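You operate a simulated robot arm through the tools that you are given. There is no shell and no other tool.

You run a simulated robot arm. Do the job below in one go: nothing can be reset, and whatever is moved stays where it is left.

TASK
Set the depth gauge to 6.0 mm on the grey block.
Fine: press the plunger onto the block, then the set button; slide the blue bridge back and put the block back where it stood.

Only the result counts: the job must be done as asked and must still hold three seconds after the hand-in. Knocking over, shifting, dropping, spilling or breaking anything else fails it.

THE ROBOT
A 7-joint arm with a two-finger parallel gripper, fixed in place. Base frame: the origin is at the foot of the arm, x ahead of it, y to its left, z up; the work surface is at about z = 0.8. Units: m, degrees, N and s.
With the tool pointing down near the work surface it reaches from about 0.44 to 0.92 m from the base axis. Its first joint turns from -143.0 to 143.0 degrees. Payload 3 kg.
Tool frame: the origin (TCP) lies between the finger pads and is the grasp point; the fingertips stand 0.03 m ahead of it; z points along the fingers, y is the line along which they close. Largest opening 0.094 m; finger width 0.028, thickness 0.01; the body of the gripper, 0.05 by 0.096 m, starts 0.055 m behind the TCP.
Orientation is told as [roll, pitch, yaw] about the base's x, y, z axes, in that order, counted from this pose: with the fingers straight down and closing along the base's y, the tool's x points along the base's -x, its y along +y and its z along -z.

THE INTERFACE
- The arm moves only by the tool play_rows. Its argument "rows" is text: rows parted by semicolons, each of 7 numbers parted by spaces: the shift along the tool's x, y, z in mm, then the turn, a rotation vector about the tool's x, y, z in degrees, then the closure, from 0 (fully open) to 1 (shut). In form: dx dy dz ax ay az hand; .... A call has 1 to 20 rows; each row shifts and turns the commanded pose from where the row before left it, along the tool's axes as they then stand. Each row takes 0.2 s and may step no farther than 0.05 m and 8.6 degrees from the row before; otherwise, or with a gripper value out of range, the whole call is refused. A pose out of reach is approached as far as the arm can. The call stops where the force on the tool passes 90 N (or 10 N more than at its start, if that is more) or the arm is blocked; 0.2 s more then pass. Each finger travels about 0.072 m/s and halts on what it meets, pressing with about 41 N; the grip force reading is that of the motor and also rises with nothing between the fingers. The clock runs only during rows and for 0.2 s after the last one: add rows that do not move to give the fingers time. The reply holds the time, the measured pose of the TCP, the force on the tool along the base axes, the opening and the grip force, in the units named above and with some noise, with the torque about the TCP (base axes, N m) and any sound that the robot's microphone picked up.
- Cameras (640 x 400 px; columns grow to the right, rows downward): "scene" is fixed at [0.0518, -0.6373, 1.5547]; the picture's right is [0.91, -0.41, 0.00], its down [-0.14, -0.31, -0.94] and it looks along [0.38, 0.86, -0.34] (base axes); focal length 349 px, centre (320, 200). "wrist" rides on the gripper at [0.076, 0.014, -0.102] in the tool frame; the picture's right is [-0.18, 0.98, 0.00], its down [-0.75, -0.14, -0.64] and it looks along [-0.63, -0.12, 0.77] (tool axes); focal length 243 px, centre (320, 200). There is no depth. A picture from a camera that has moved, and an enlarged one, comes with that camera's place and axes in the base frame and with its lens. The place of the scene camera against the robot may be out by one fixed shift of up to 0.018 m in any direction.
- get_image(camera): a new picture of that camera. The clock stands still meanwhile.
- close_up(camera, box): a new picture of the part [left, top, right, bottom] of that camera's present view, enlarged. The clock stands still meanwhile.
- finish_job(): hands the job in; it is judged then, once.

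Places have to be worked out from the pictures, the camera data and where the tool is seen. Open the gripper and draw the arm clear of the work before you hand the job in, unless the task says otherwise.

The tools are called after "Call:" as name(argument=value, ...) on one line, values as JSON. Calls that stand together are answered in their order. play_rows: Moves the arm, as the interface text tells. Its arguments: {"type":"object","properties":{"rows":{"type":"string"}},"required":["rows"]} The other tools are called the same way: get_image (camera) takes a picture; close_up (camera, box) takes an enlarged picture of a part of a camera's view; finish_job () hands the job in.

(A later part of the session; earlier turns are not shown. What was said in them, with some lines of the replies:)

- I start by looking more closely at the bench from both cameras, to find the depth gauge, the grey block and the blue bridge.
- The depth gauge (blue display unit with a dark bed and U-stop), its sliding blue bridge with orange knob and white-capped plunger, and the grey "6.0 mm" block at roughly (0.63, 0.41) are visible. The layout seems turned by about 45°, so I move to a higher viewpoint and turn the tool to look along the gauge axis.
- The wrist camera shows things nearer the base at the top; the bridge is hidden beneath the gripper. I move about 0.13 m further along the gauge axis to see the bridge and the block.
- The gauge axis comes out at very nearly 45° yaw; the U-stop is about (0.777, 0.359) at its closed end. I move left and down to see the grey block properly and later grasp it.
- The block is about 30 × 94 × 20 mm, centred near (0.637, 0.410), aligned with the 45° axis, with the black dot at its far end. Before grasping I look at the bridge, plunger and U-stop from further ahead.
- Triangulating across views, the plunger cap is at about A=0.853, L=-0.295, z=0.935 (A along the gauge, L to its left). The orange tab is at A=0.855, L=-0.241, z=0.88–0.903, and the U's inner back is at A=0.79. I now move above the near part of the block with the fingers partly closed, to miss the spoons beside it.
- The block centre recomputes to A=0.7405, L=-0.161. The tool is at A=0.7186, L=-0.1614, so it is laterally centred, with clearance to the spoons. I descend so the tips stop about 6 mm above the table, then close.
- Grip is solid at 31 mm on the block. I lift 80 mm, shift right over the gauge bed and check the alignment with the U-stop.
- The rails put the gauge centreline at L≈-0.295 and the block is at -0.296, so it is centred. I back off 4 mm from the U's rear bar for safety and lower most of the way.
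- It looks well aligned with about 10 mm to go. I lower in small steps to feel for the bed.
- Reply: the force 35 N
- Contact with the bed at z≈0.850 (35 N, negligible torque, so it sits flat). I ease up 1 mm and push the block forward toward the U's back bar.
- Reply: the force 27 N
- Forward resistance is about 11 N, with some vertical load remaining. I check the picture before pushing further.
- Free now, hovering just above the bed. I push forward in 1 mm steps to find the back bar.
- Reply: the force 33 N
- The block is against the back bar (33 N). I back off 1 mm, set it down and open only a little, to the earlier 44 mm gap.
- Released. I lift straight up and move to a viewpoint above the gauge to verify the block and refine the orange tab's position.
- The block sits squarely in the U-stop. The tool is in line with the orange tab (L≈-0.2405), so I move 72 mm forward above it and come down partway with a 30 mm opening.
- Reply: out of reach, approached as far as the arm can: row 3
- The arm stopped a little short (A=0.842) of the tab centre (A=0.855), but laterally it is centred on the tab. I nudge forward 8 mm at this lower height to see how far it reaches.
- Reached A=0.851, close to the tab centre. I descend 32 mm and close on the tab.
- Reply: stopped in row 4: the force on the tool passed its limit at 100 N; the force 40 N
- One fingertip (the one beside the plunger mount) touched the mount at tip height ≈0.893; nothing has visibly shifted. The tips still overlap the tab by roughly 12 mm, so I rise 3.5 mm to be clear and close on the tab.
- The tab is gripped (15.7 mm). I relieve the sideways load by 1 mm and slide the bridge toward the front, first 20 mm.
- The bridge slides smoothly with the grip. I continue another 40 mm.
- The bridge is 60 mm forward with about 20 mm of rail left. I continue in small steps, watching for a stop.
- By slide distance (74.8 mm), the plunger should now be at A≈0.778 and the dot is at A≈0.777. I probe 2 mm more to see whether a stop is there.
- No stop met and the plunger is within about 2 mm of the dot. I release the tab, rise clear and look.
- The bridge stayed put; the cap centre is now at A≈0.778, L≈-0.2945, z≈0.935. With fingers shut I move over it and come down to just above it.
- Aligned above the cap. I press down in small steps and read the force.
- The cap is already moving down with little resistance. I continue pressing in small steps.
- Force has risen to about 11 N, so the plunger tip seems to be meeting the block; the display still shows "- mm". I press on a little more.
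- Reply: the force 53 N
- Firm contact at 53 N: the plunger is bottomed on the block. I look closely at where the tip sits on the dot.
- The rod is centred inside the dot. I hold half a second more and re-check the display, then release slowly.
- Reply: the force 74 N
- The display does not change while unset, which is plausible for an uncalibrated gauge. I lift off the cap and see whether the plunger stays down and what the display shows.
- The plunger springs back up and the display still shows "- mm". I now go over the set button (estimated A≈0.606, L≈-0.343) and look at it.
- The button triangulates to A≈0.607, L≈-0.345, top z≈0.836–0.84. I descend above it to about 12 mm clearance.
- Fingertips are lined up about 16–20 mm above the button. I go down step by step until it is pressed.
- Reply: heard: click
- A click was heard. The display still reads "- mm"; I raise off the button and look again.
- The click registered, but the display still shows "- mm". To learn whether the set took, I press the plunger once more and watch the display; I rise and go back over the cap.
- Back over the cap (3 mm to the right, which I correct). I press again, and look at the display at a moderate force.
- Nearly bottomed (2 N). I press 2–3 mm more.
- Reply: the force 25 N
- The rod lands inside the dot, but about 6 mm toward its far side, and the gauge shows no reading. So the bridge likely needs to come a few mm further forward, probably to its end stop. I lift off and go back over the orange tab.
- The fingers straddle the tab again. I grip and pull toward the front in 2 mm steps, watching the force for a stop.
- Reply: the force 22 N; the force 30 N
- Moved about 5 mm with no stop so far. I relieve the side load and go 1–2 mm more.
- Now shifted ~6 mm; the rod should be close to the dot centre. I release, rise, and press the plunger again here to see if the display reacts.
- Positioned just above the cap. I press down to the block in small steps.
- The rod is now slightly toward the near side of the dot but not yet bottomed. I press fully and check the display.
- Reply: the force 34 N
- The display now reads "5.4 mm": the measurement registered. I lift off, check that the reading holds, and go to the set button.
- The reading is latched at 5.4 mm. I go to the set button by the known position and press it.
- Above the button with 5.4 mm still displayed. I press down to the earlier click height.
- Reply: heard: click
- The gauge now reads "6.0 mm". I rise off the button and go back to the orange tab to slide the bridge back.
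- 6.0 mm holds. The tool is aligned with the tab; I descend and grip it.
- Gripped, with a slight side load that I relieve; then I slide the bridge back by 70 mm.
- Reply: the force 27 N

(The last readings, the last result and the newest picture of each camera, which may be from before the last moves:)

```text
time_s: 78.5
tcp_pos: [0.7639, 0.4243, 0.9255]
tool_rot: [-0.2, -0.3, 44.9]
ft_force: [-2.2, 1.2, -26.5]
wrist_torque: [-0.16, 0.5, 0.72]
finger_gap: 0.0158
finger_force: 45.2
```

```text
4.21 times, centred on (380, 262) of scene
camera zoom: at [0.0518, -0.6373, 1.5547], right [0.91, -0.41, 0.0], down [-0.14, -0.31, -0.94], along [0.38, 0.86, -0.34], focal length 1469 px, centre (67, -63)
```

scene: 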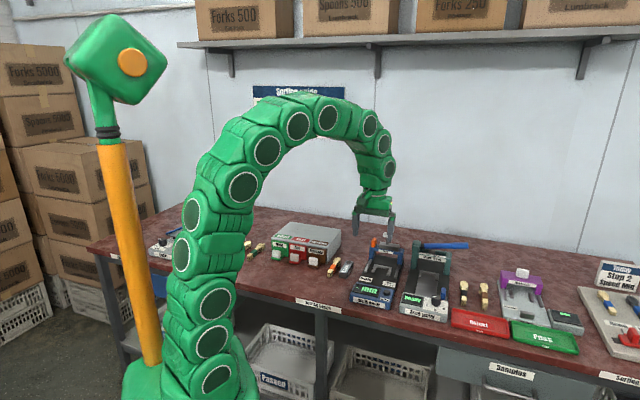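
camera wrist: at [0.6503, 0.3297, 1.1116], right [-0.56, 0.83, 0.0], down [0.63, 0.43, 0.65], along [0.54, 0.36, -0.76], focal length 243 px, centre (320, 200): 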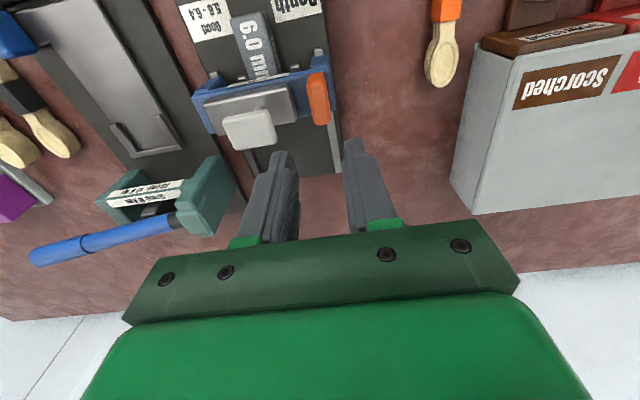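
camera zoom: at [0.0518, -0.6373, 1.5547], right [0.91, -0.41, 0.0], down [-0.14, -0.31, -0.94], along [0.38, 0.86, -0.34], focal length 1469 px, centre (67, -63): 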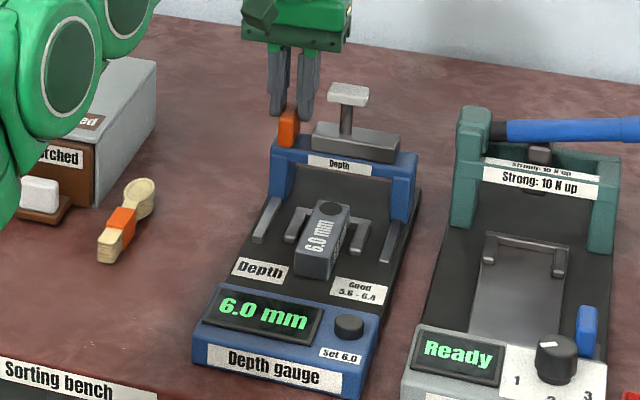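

The bridge is nearly back. I push the last ~13 mm gently.

Call:
play_rows(rows="-3 0 0.5 0 0 0 0.92; -3 0 0 0 0 0 0.92; -3 0 0 0 0 0 0.92; -2 0 0 0 0 0 0.92; -1 0 0 0 0 0 0.92; 0 0 0 0 0 0 0.92")

```text
time_s: 79.9
tcp_pos: [0.774, 0.4336, 0.9251]
tool_rot: [-0.2, -0.3, 44.9]
ft_force: [-3.7, 5.6, -13.4]
wrist_torque: [0.1, 0.42, 0.68]
finger_gap: 0.0155
finger_force: 45.0
```

Back at the original grip position (A≈0.854). I push 1.5 mm more to feel for a rear stop, then compare with the first picture.

Call:
play_rows(rows="-1.5 0 0 0 0 0 0.92; 0 0 0 0 0 0 0.92")

Call:
close_up(camera="scene", box=[340, 220, 420, 310])

```text
time_s: 80.5
tcp_pos: [0.7753, 0.4329, 0.9266]
tool_rot: [-0.2, -0.4, 44.9]
ft_force: [-5.5, 8.3, -10.6]
wrist_torque: [0.47, 0.17, 0.6]
finger_gap: 0.0155
finger_force: 45.3
```

```text
4.44 times, centred on (380, 265) of scene
camera zoom: at [0.0518, -0.6373, 1.5547], right [0.91, -0.41, 0.0], down [-0.14, -0.31, -0.94], along [0.38, 0.86, -0.34], focal length 1550 px, centre (53, -89)
```

zoom: 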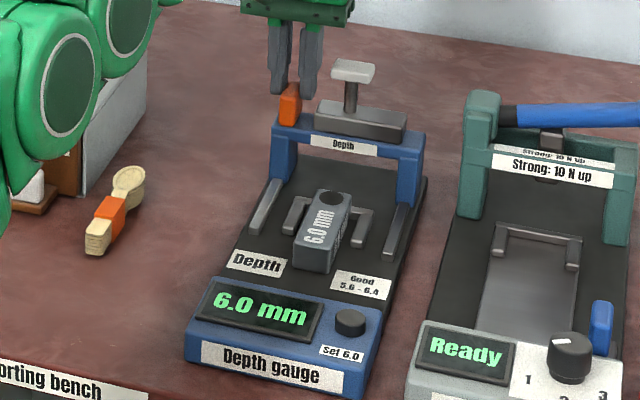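

Compared with the first picture the bridge is still a few mm short (label ~5 px lower), so I push further in small steps.

Call:
play_rows(rows="-2 0 0 0 0 0 0.92; -2 0 0 0 0 0 0.92; -2 0 0 0 0 0 0.92; 0 0 0 0 0 0 0.92")

Call:
close_up(camera="scene", box=[340, 220, 420, 310])

```text
time_s: 81.5
tcp_pos: [0.7785, 0.4377, 0.9258]
tool_rot: [-0.2, -0.4, 44.9]
ft_force: [-4.0, 6.8, 5.5]
wrist_torque: [0.13, 0.57, 0.6]
finger_gap: 0.0157
finger_force: 44.9
```

```text
4.44 times, centred on (380, 265) of scene
camera zoom: at [0.0518, -0.6373, 1.5547], right [0.91, -0.41, 0.0], down [-0.14, -0.31, -0.94], along [0.38, 0.86, -0.34], focal length 1550 px, centre (53, -89)
```

zoom: 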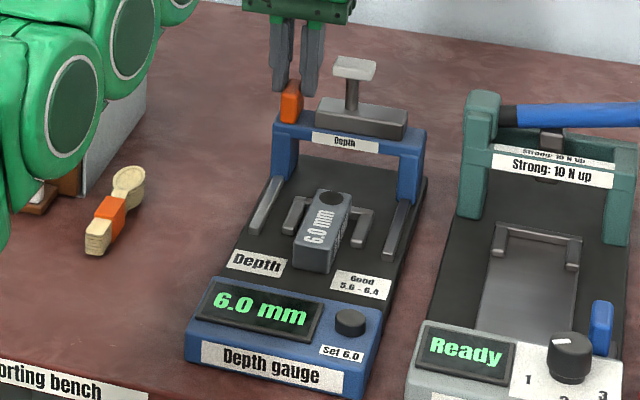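

Closer (about 2 px, some 4 mm, left). I push 4 mm more, watching reach and force.

Call:
play_rows(rows="-2 0 0 0 0 0 0.92; -2 0 0 0 0 0 0.92; 0 0 0 0 0 0 0.92")

Call:
close_up(camera="scene", box=[340, 220, 420, 310])

```text
time_s: 82.3
tcp_pos: [0.7802, 0.4402, 0.9263]
tool_rot: [-0.2, -0.2, 44.9]
ft_force: [-27.8, -10.3, -2.7]
wrist_torque: [-0.68, 1.43, 0.7]
finger_gap: 0.0155
finger_force: 44.5
```

```text
4.44 times, centred on (380, 265) of scene
camera zoom: at [0.0518, -0.6373, 1.5547], right [0.91, -0.41, 0.0], down [-0.14, -0.31, -0.94], along [0.38, 0.86, -0.34], focal length 1550 px, centre (53, -89)
```

zoom: 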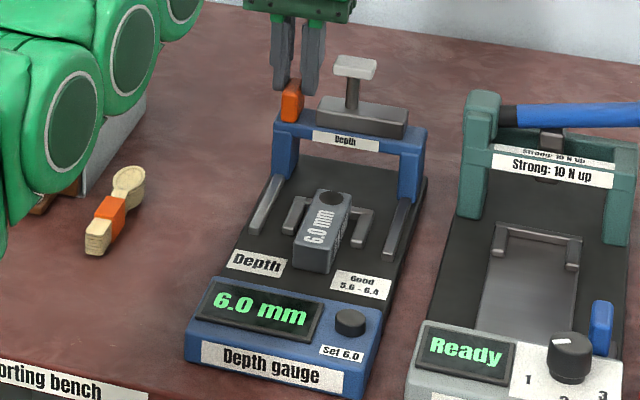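

A 27 N resistance appears: the rear stop, and the picture matches the original bridge position. I ease off, release and rise.

Call:
play_rows(rows="1 0 0 0 0 0 0.92; 0 0 0 0 0 0 0.8; 0 0 0 0 0 0 0.68; 0 0 0 0 0 0 0.68; 0 0 -20 0 0 0 0.68; 0 0 -30 0 0 0 0.68; 0 0 -30 0 0 0 0.68; 0 0 0 0 0 0 0.68")

Call:
close_up(camera="scene", box=[340, 220, 420, 310])

Call:
get_image(camera="wrist")

```text
time_s: 84.1
tcp_pos: [0.7706, 0.4333, 0.9983]
tool_rot: [-0.3, -0.3, 44.8]
ft_force: [-0.2, 0.6, -0.6]
wrist_torque: [0.01, 0.02, -0.01]
finger_gap: 0.0301
finger_force: 0.1
out of reach, approached as far as the arm can: row 7
```

```text
4.44 times, centred on (380, 265) of scene
camera zoom: at [0.0518, -0.6373, 1.5547], right [0.91, -0.41, 0.0], down [-0.14, -0.31, -0.94], along [0.38, 0.86, -0.34], focal length 1550 px, centre (53, -89)
```

zoom: 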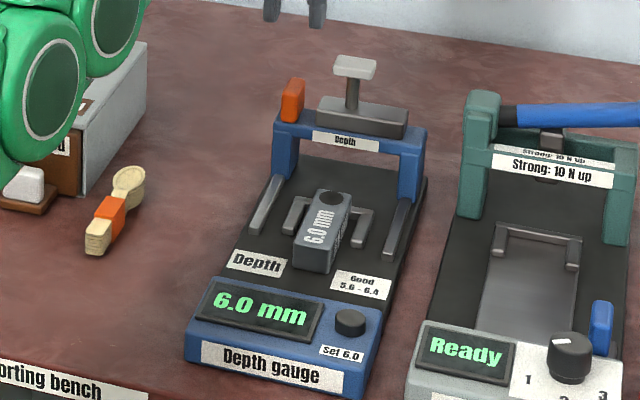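

```text
taken
camera wrist: at [0.7051, 0.3884, 1.1008], right [-0.56, 0.83, 0.0], down [0.63, 0.43, 0.65], along [0.54, 0.36, -0.76], focal length 243 px, centre (320, 200)
```

wrist: 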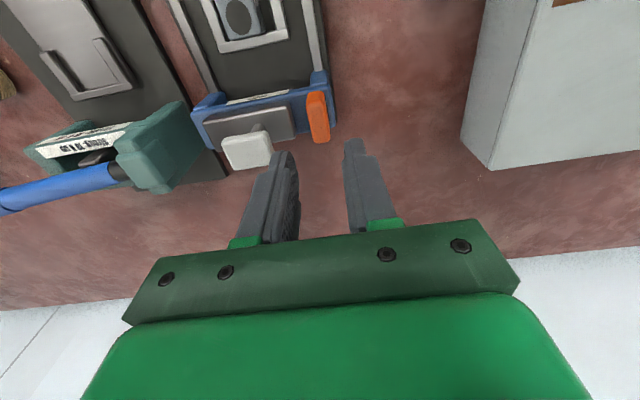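

The bridge is back and the display holds 6.0 mm. I correct the slight tool tilt, and return above the block at the pose where I released it.

Call:
play_rows(rows="0 0 0 -0.25 0.35 0 0.6; 32 -10 0 0 0 0 0.53; 32 -16 0 0 0 0 0.53; 32 -16 0 0 0 0 0.53; 32.5 -16 0 0 0 0 0.53; 0 0 30 0 0 0 0.53; 0 0 30 0 0 0 0.53; 0 0 0 0 0 0 0.53; 0 0 0 0 0 0 0.53")

Call:
get_image(camera="wrist")

Call:
close_up(camera="wrist", box=[220, 60, 420, 220])

```text
time_s: 86.1
tcp_pos: [0.7232, 0.2995, 0.9393]
tool_rot: [0.1, -0.1, 44.9]
ft_force: [1.1, 0.5, 0.3]
wrist_torque: [-0.01, 0.02, 0.04]
finger_gap: 0.0444
finger_force: 0.1
```

```text
taken
camera wrist: at [0.6587, 0.2559, 1.0412], right [-0.56, 0.83, 0.0], down [0.63, 0.43, 0.64], along [0.53, 0.36, -0.77], focal length 243 px, centre (320, 200)
```

wrist: 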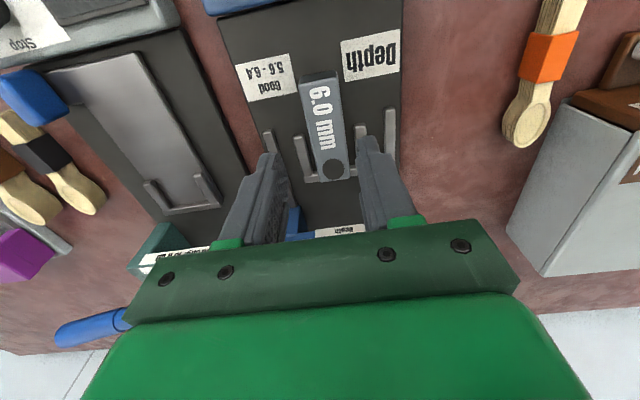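

```text
2.50 times, centred on (320, 140) of wrist
camera zoom: at [0.6587, 0.2559, 1.0412], right [-0.56, 0.83, 0.0], down [0.63, 0.43, 0.64], along [0.53, 0.36, -0.77], focal length 606 px, centre (320, 350)
```

zoom: 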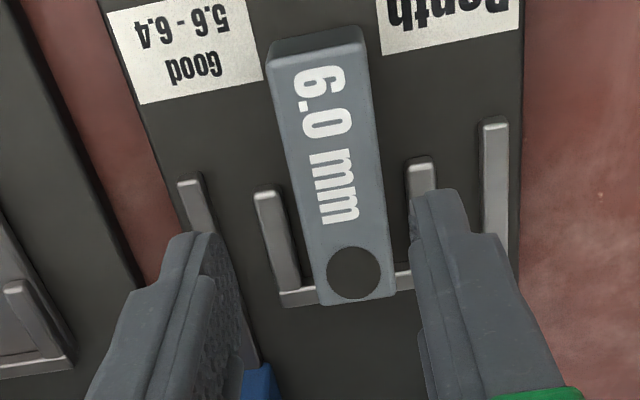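

The block is undisturbed (centre A≈0.7445, L≈-0.2955). I shift 3.5 mm left to centre on it, descend to the release height and grip.

Call:
play_rows(rows="0 3.5 20 0 0 0 0.53; 0 0 25 0 0 0 0.53; 0 0 25 0 0 0 0.53; 0 0 14 0 0 0 0.53; 0 0 4 0 0 0 0.53; 0 0 0 0 0 0 0.53; 0 0 0 0 0 0 0.65; 0 0 0 0 0 0 0.75; 0 0 0 0 0 0 0.8; 0 0 0 0 0 0 0.8; 0 0 0 0 0 0 0.8")

Call:
get_image(camera="wrist")

```text
time_s: 88.5
tcp_pos: [0.7195, 0.3039, 0.8526]
tool_rot: [0.0, 0.0, 44.9]
ft_force: [1.7, -0.5, 2.1]
wrist_torque: [-0.08, 0.05, 0.0]
finger_gap: 0.0314
finger_force: 41.1
```

```text
taken
camera wrist: at [0.655, 0.2592, 0.9547], right [-0.56, 0.83, 0.0], down [0.63, 0.43, 0.64], along [0.53, 0.36, -0.77], focal length 243 px, centre (320, 200)
```

wrist: 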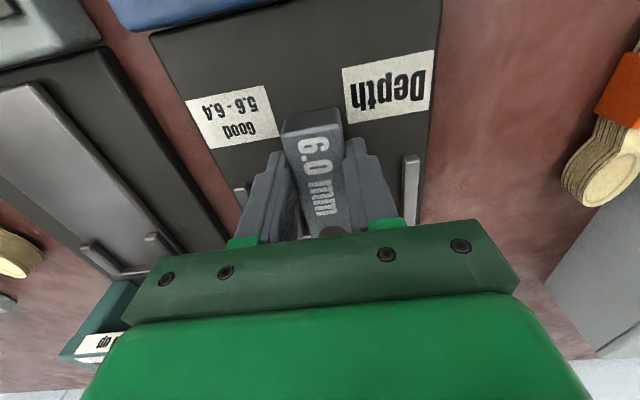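

Gripped at 31.4 mm. I lift it 80 mm, carry it left to its original spot (target tool position ≈ (0.6228, 0.394)) and lower most of the way.

Call:
play_rows(rows="0 0 -10 0 0 0 0.8; 0 0 -20 0 0 0 0.8; 0 0 -25 0 0 0 0.8; 0 0 -25 0 0 0 0.8; 0 26 0 0 0 0 0.8; 2 27 0 0 0 0 0.8; 2.6 27 0 0 0 0 0.8; 0 27 0 0 0 0 0.8; 0 25 0 0 0 0 0.8; 0 0 0 0 0 0 0.8; 0 0 20 0 0 0 0.8; 0 0 25 0 0 0 0.8; 0 0 20 0 0 0 0.8; 0 0 0 0 0 0 0.8; 0 0 0 0 0 0 0.8")

Call:
get_image(camera="wrist")

Call:
close_up(camera="scene", box=[320, 220, 400, 300])

```text
time_s: 91.7
tcp_pos: [0.6236, 0.394, 0.8666]
tool_rot: [0.0, 0.1, 44.9]
ft_force: [0.5, -0.3, -2.4]
wrist_torque: [-0.06, 0.02, 0.01]
finger_gap: 0.0313
finger_force: 40.9
```

```text
taken
camera wrist: at [0.5597, 0.3503, 0.9685], right [-0.56, 0.83, 0.0], down [0.63, 0.43, 0.64], along [0.53, 0.36, -0.77], focal length 243 px, centre (320, 200)
```

wrist: 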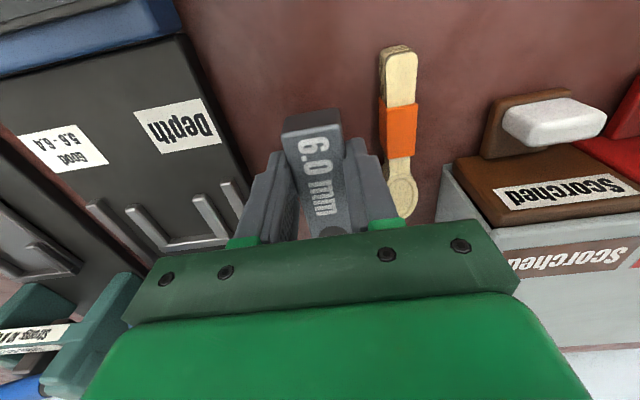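

```text
5.00 times, centred on (360, 260) of scene
camera zoom: at [0.0518, -0.6373, 1.5547], right [0.91, -0.41, 0.0], down [-0.14, -0.31, -0.94], along [0.38, 0.86, -0.34], focal length 1744 px, centre (120, -100)
```

zoom: 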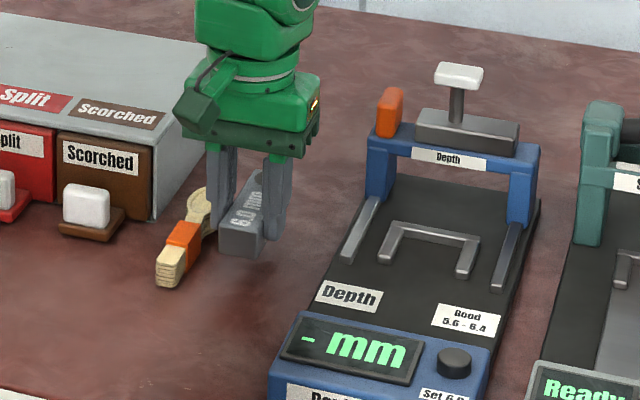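

The display went back to "- mm" as on the empty gauge, as expected once the sample is removed. The block is above its original spot; I lower it to the table, feeling for contact.

Call:
play_rows(rows="0 0 12 0 0 0 0.8; 0 0 10 0 0 0 0.8; 0 0 3 0 0 0 0.8; 0 0 1.5 0 0 0 0.8; 0 0 1 0 0 0 0.8; 0 0 0 0 0 0 0.8")

```text
time_s: 93.1
tcp_pos: [0.6229, 0.3938, 0.8381]
tool_rot: [-0.1, 0.1, 44.9]
ft_force: [-0.6, 0.7, -2.5]
wrist_torque: [-0.06, 0.04, -0.04]
finger_gap: 0.0312
finger_force: 41.4
```

Call:
play_rows(rows="0 0 0.7 0 0 0 0.8; 0 0 0.5 0 0 0 0.8; 0 0 0 0 0 0 0.8")

```text
time_s: 93.9
tcp_pos: [0.6215, 0.3943, 0.8375]
tool_rot: [0.0, 0.0, 44.9]
ft_force: [0.2, 0.2, -2.1]
wrist_torque: [-0.02, 0.03, 0.03]
finger_gap: 0.0313
finger_force: 41.1
```

No contact yet at z≈0.8373; a little lower.

Call:
play_rows(rows="0 0 0.7 0 0 0 0.8; 0 0 0.5 0 0 0 0.8; 0 0 0 0 0 0 0.8")

```text
time_s: 94.7
tcp_pos: [0.6212, 0.3924, 0.8364]
tool_rot: [0.0, 0.0, 44.9]
ft_force: [0.0, 1.4, 1.9]
wrist_torque: [0.0, 0.01, 0.05]
finger_gap: 0.0314
finger_force: 41.0
```

Contact with the table (load went from -2.1 to +1.9 N). I release to the same 44 mm opening used before and lift straight up.

Call:
play_rows(rows="0 0 0.3 0 0 0 0.8; 0 0 0 0 0 0 0.7; 0 0 0 0 0 0 0.6; 0 0 0 0 0 0 0.53; 0 0 0 0 0 0 0.53; 0 0 0 0 0 0 0.53; 0 0 -10 0 0 0 0.53; 0 0 -30 0 0 0 0.53; 0 0 -32 0 0 0 0.53; 0 0 0 0 0 0 0.53")

Call:
get_image(camera="wrist")

Call:
close_up(camera="wrist", box=[230, 80, 430, 220])

Call:
close_up(camera="scene", box=[320, 220, 480, 320])

```text
time_s: 96.9
tcp_pos: [0.6195, 0.3916, 0.9078]
tool_rot: [-0.1, 0.1, 44.8]
ft_force: [-1.2, -0.1, 0.0]
wrist_torque: [-0.01, 0.01, 0.01]
finger_gap: 0.0441
finger_force: 0.1
```

```text
taken
camera wrist: at [0.5555, 0.3481, 1.0092], right [-0.56, 0.83, 0.0], down [0.63, 0.43, 0.64], along [0.53, 0.36, -0.77], focal length 243 px, centre (320, 200)
```

wrist: 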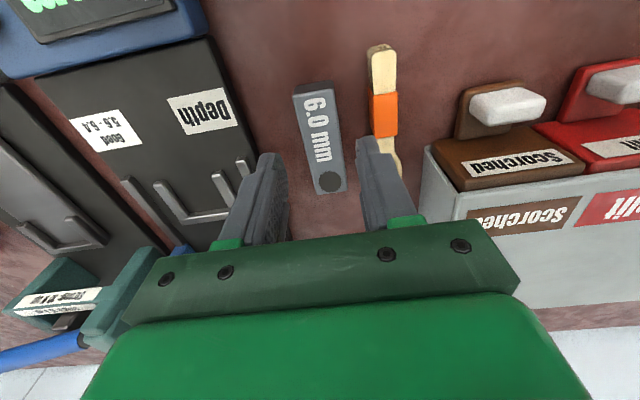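

```text
2.86 times, centred on (330, 150) of wrist
camera zoom: at [0.5555, 0.3481, 1.0092], right [-0.56, 0.83, 0.0], down [0.63, 0.43, 0.64], along [0.53, 0.36, -0.77], focal length 693 px, centre (291, 343)
```

zoom: 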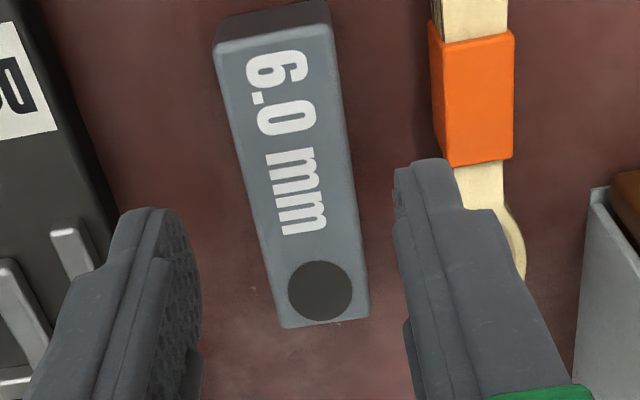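

```text
4.00 times, centred on (400, 270) of scene
camera zoom: at [0.0518, -0.6373, 1.5547], right [0.91, -0.41, 0.0], down [-0.14, -0.31, -0.94], along [0.38, 0.86, -0.34], focal length 1395 px, centre (0, -80)
```

zoom: 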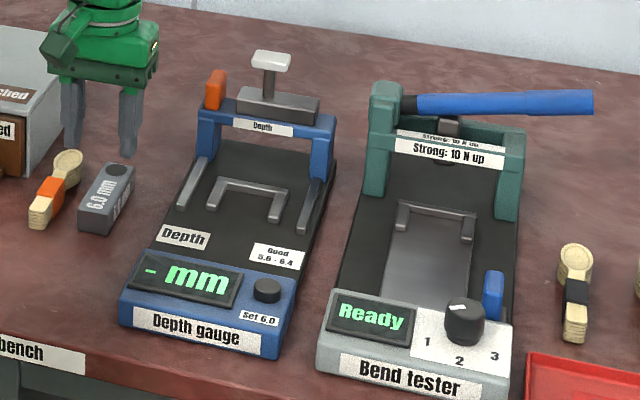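

The block is back within about 1 mm of its original spot (far end A=0.787 vs 0.788, same L). The bridge looks identical to the first picture. I raise the arm, open the gripper and withdraw clear of the bench.

Call:
play_rows(rows="0 0 -40 0 0 0 0.53; 0 0 -40 0 0 0 0.53; 0 0 -40 0 0 0 0.3; 0 0 -40 0 0 0 0; 25 0 -30 0 0 0 0; 30 0 -30 0 0 0 0; 30 0 0 0 0 0 0; 0 0 0 0 0 0 0; 0 0 0 0 0 0 0; 0 0 0 0 0 0 0")

Call:
get_image(camera="scene")

Call:
close_up(camera="scene", box=[320, 220, 480, 320])

Call:
close_up(camera="scene", box=[220, 210, 380, 310])

```text
time_s: 99.1
tcp_pos: [0.5619, 0.3329, 1.1288]
tool_rot: [-0.1, -0.1, 44.9]
ft_force: [-0.4, -0.9, 0.1]
wrist_torque: [0.02, 0.0, 0.01]
finger_gap: 0.094
finger_force: 0.0
```

```text
taken
```

scene: 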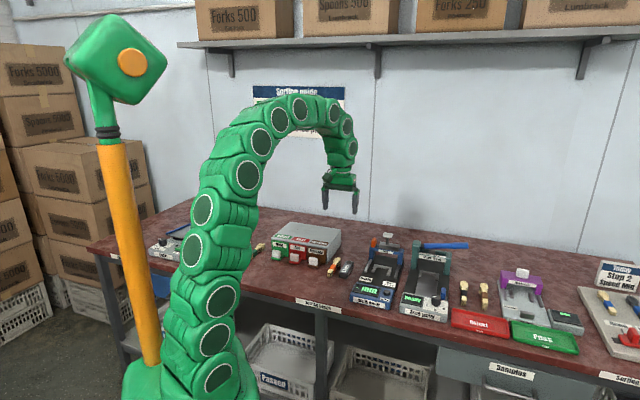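

```text
4.00 times, centred on (400, 270) of scene
camera zoom: at [0.0518, -0.6373, 1.5547], right [0.91, -0.41, 0.0], down [-0.14, -0.31, -0.94], along [0.38, 0.86, -0.34], focal length 1395 px, centre (0, -80)
```

zoom: 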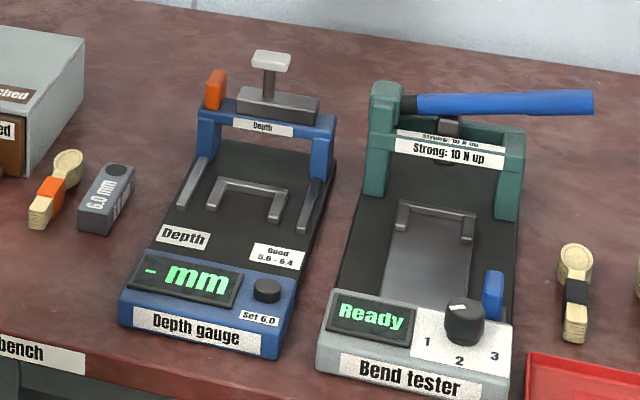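

```text
4.00 times, centred on (300, 260) of scene
camera zoom: at [0.0518, -0.6373, 1.5547], right [0.91, -0.41, 0.0], down [-0.14, -0.31, -0.94], along [0.38, 0.86, -0.34], focal length 1395 px, centre (400, -40)
```

zoom: 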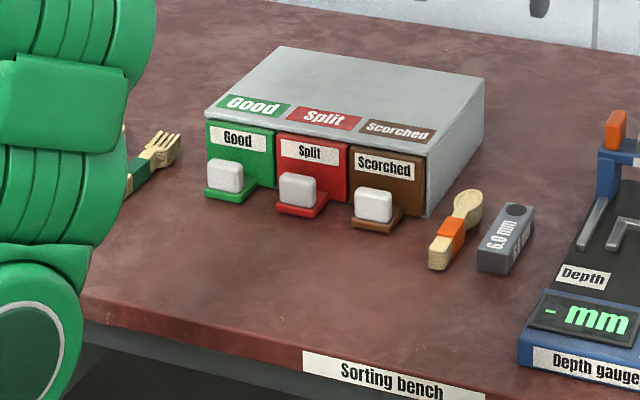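

Everything matches the first pictures: the bridge is at its rear stop, the block is back in place, and the spoons and neighbouring items are undisturbed. The gauge was set on the block (it read 5.4 mm, then 6.0 mm after the set button). The gripper is open and clear, so I hand the job in.

Call:
finish_job()

```text
The job is handed in.
```

The depth gauge is set: with the plunger pressed onto the grey block it read 5.4 mm, and pressing the set button changed it to 6.0 mm.

- **First attempt:** my first plunger press did not register, so I also pressed the set button once with no reading on the display. I pulled the bridge about 6 mm further forward. The next press registered, and the second set press gave 6.0 mm.
- **Display:** it held 6.0 mm while I slid the bridge back. It returned to "- mm" once the block was lifted out, the same as at the start. I took that as the normal empty display and did not re-measure the block to confirm the setting is kept.
- **Bridge and block:** the blue bridge is back against its rear stop, where it was in the first picture. The block is within about 1 mm of where it stood.
- **Contact:** while reaching for the orange tab, one fingertip pressed on the plunger mount hard enough to trip the force stop (about 100 N). I saw no shift or damage in the pictures afterwards.

Everything else near the gauge looks unmoved, and the gripper is open and clear of the bench.
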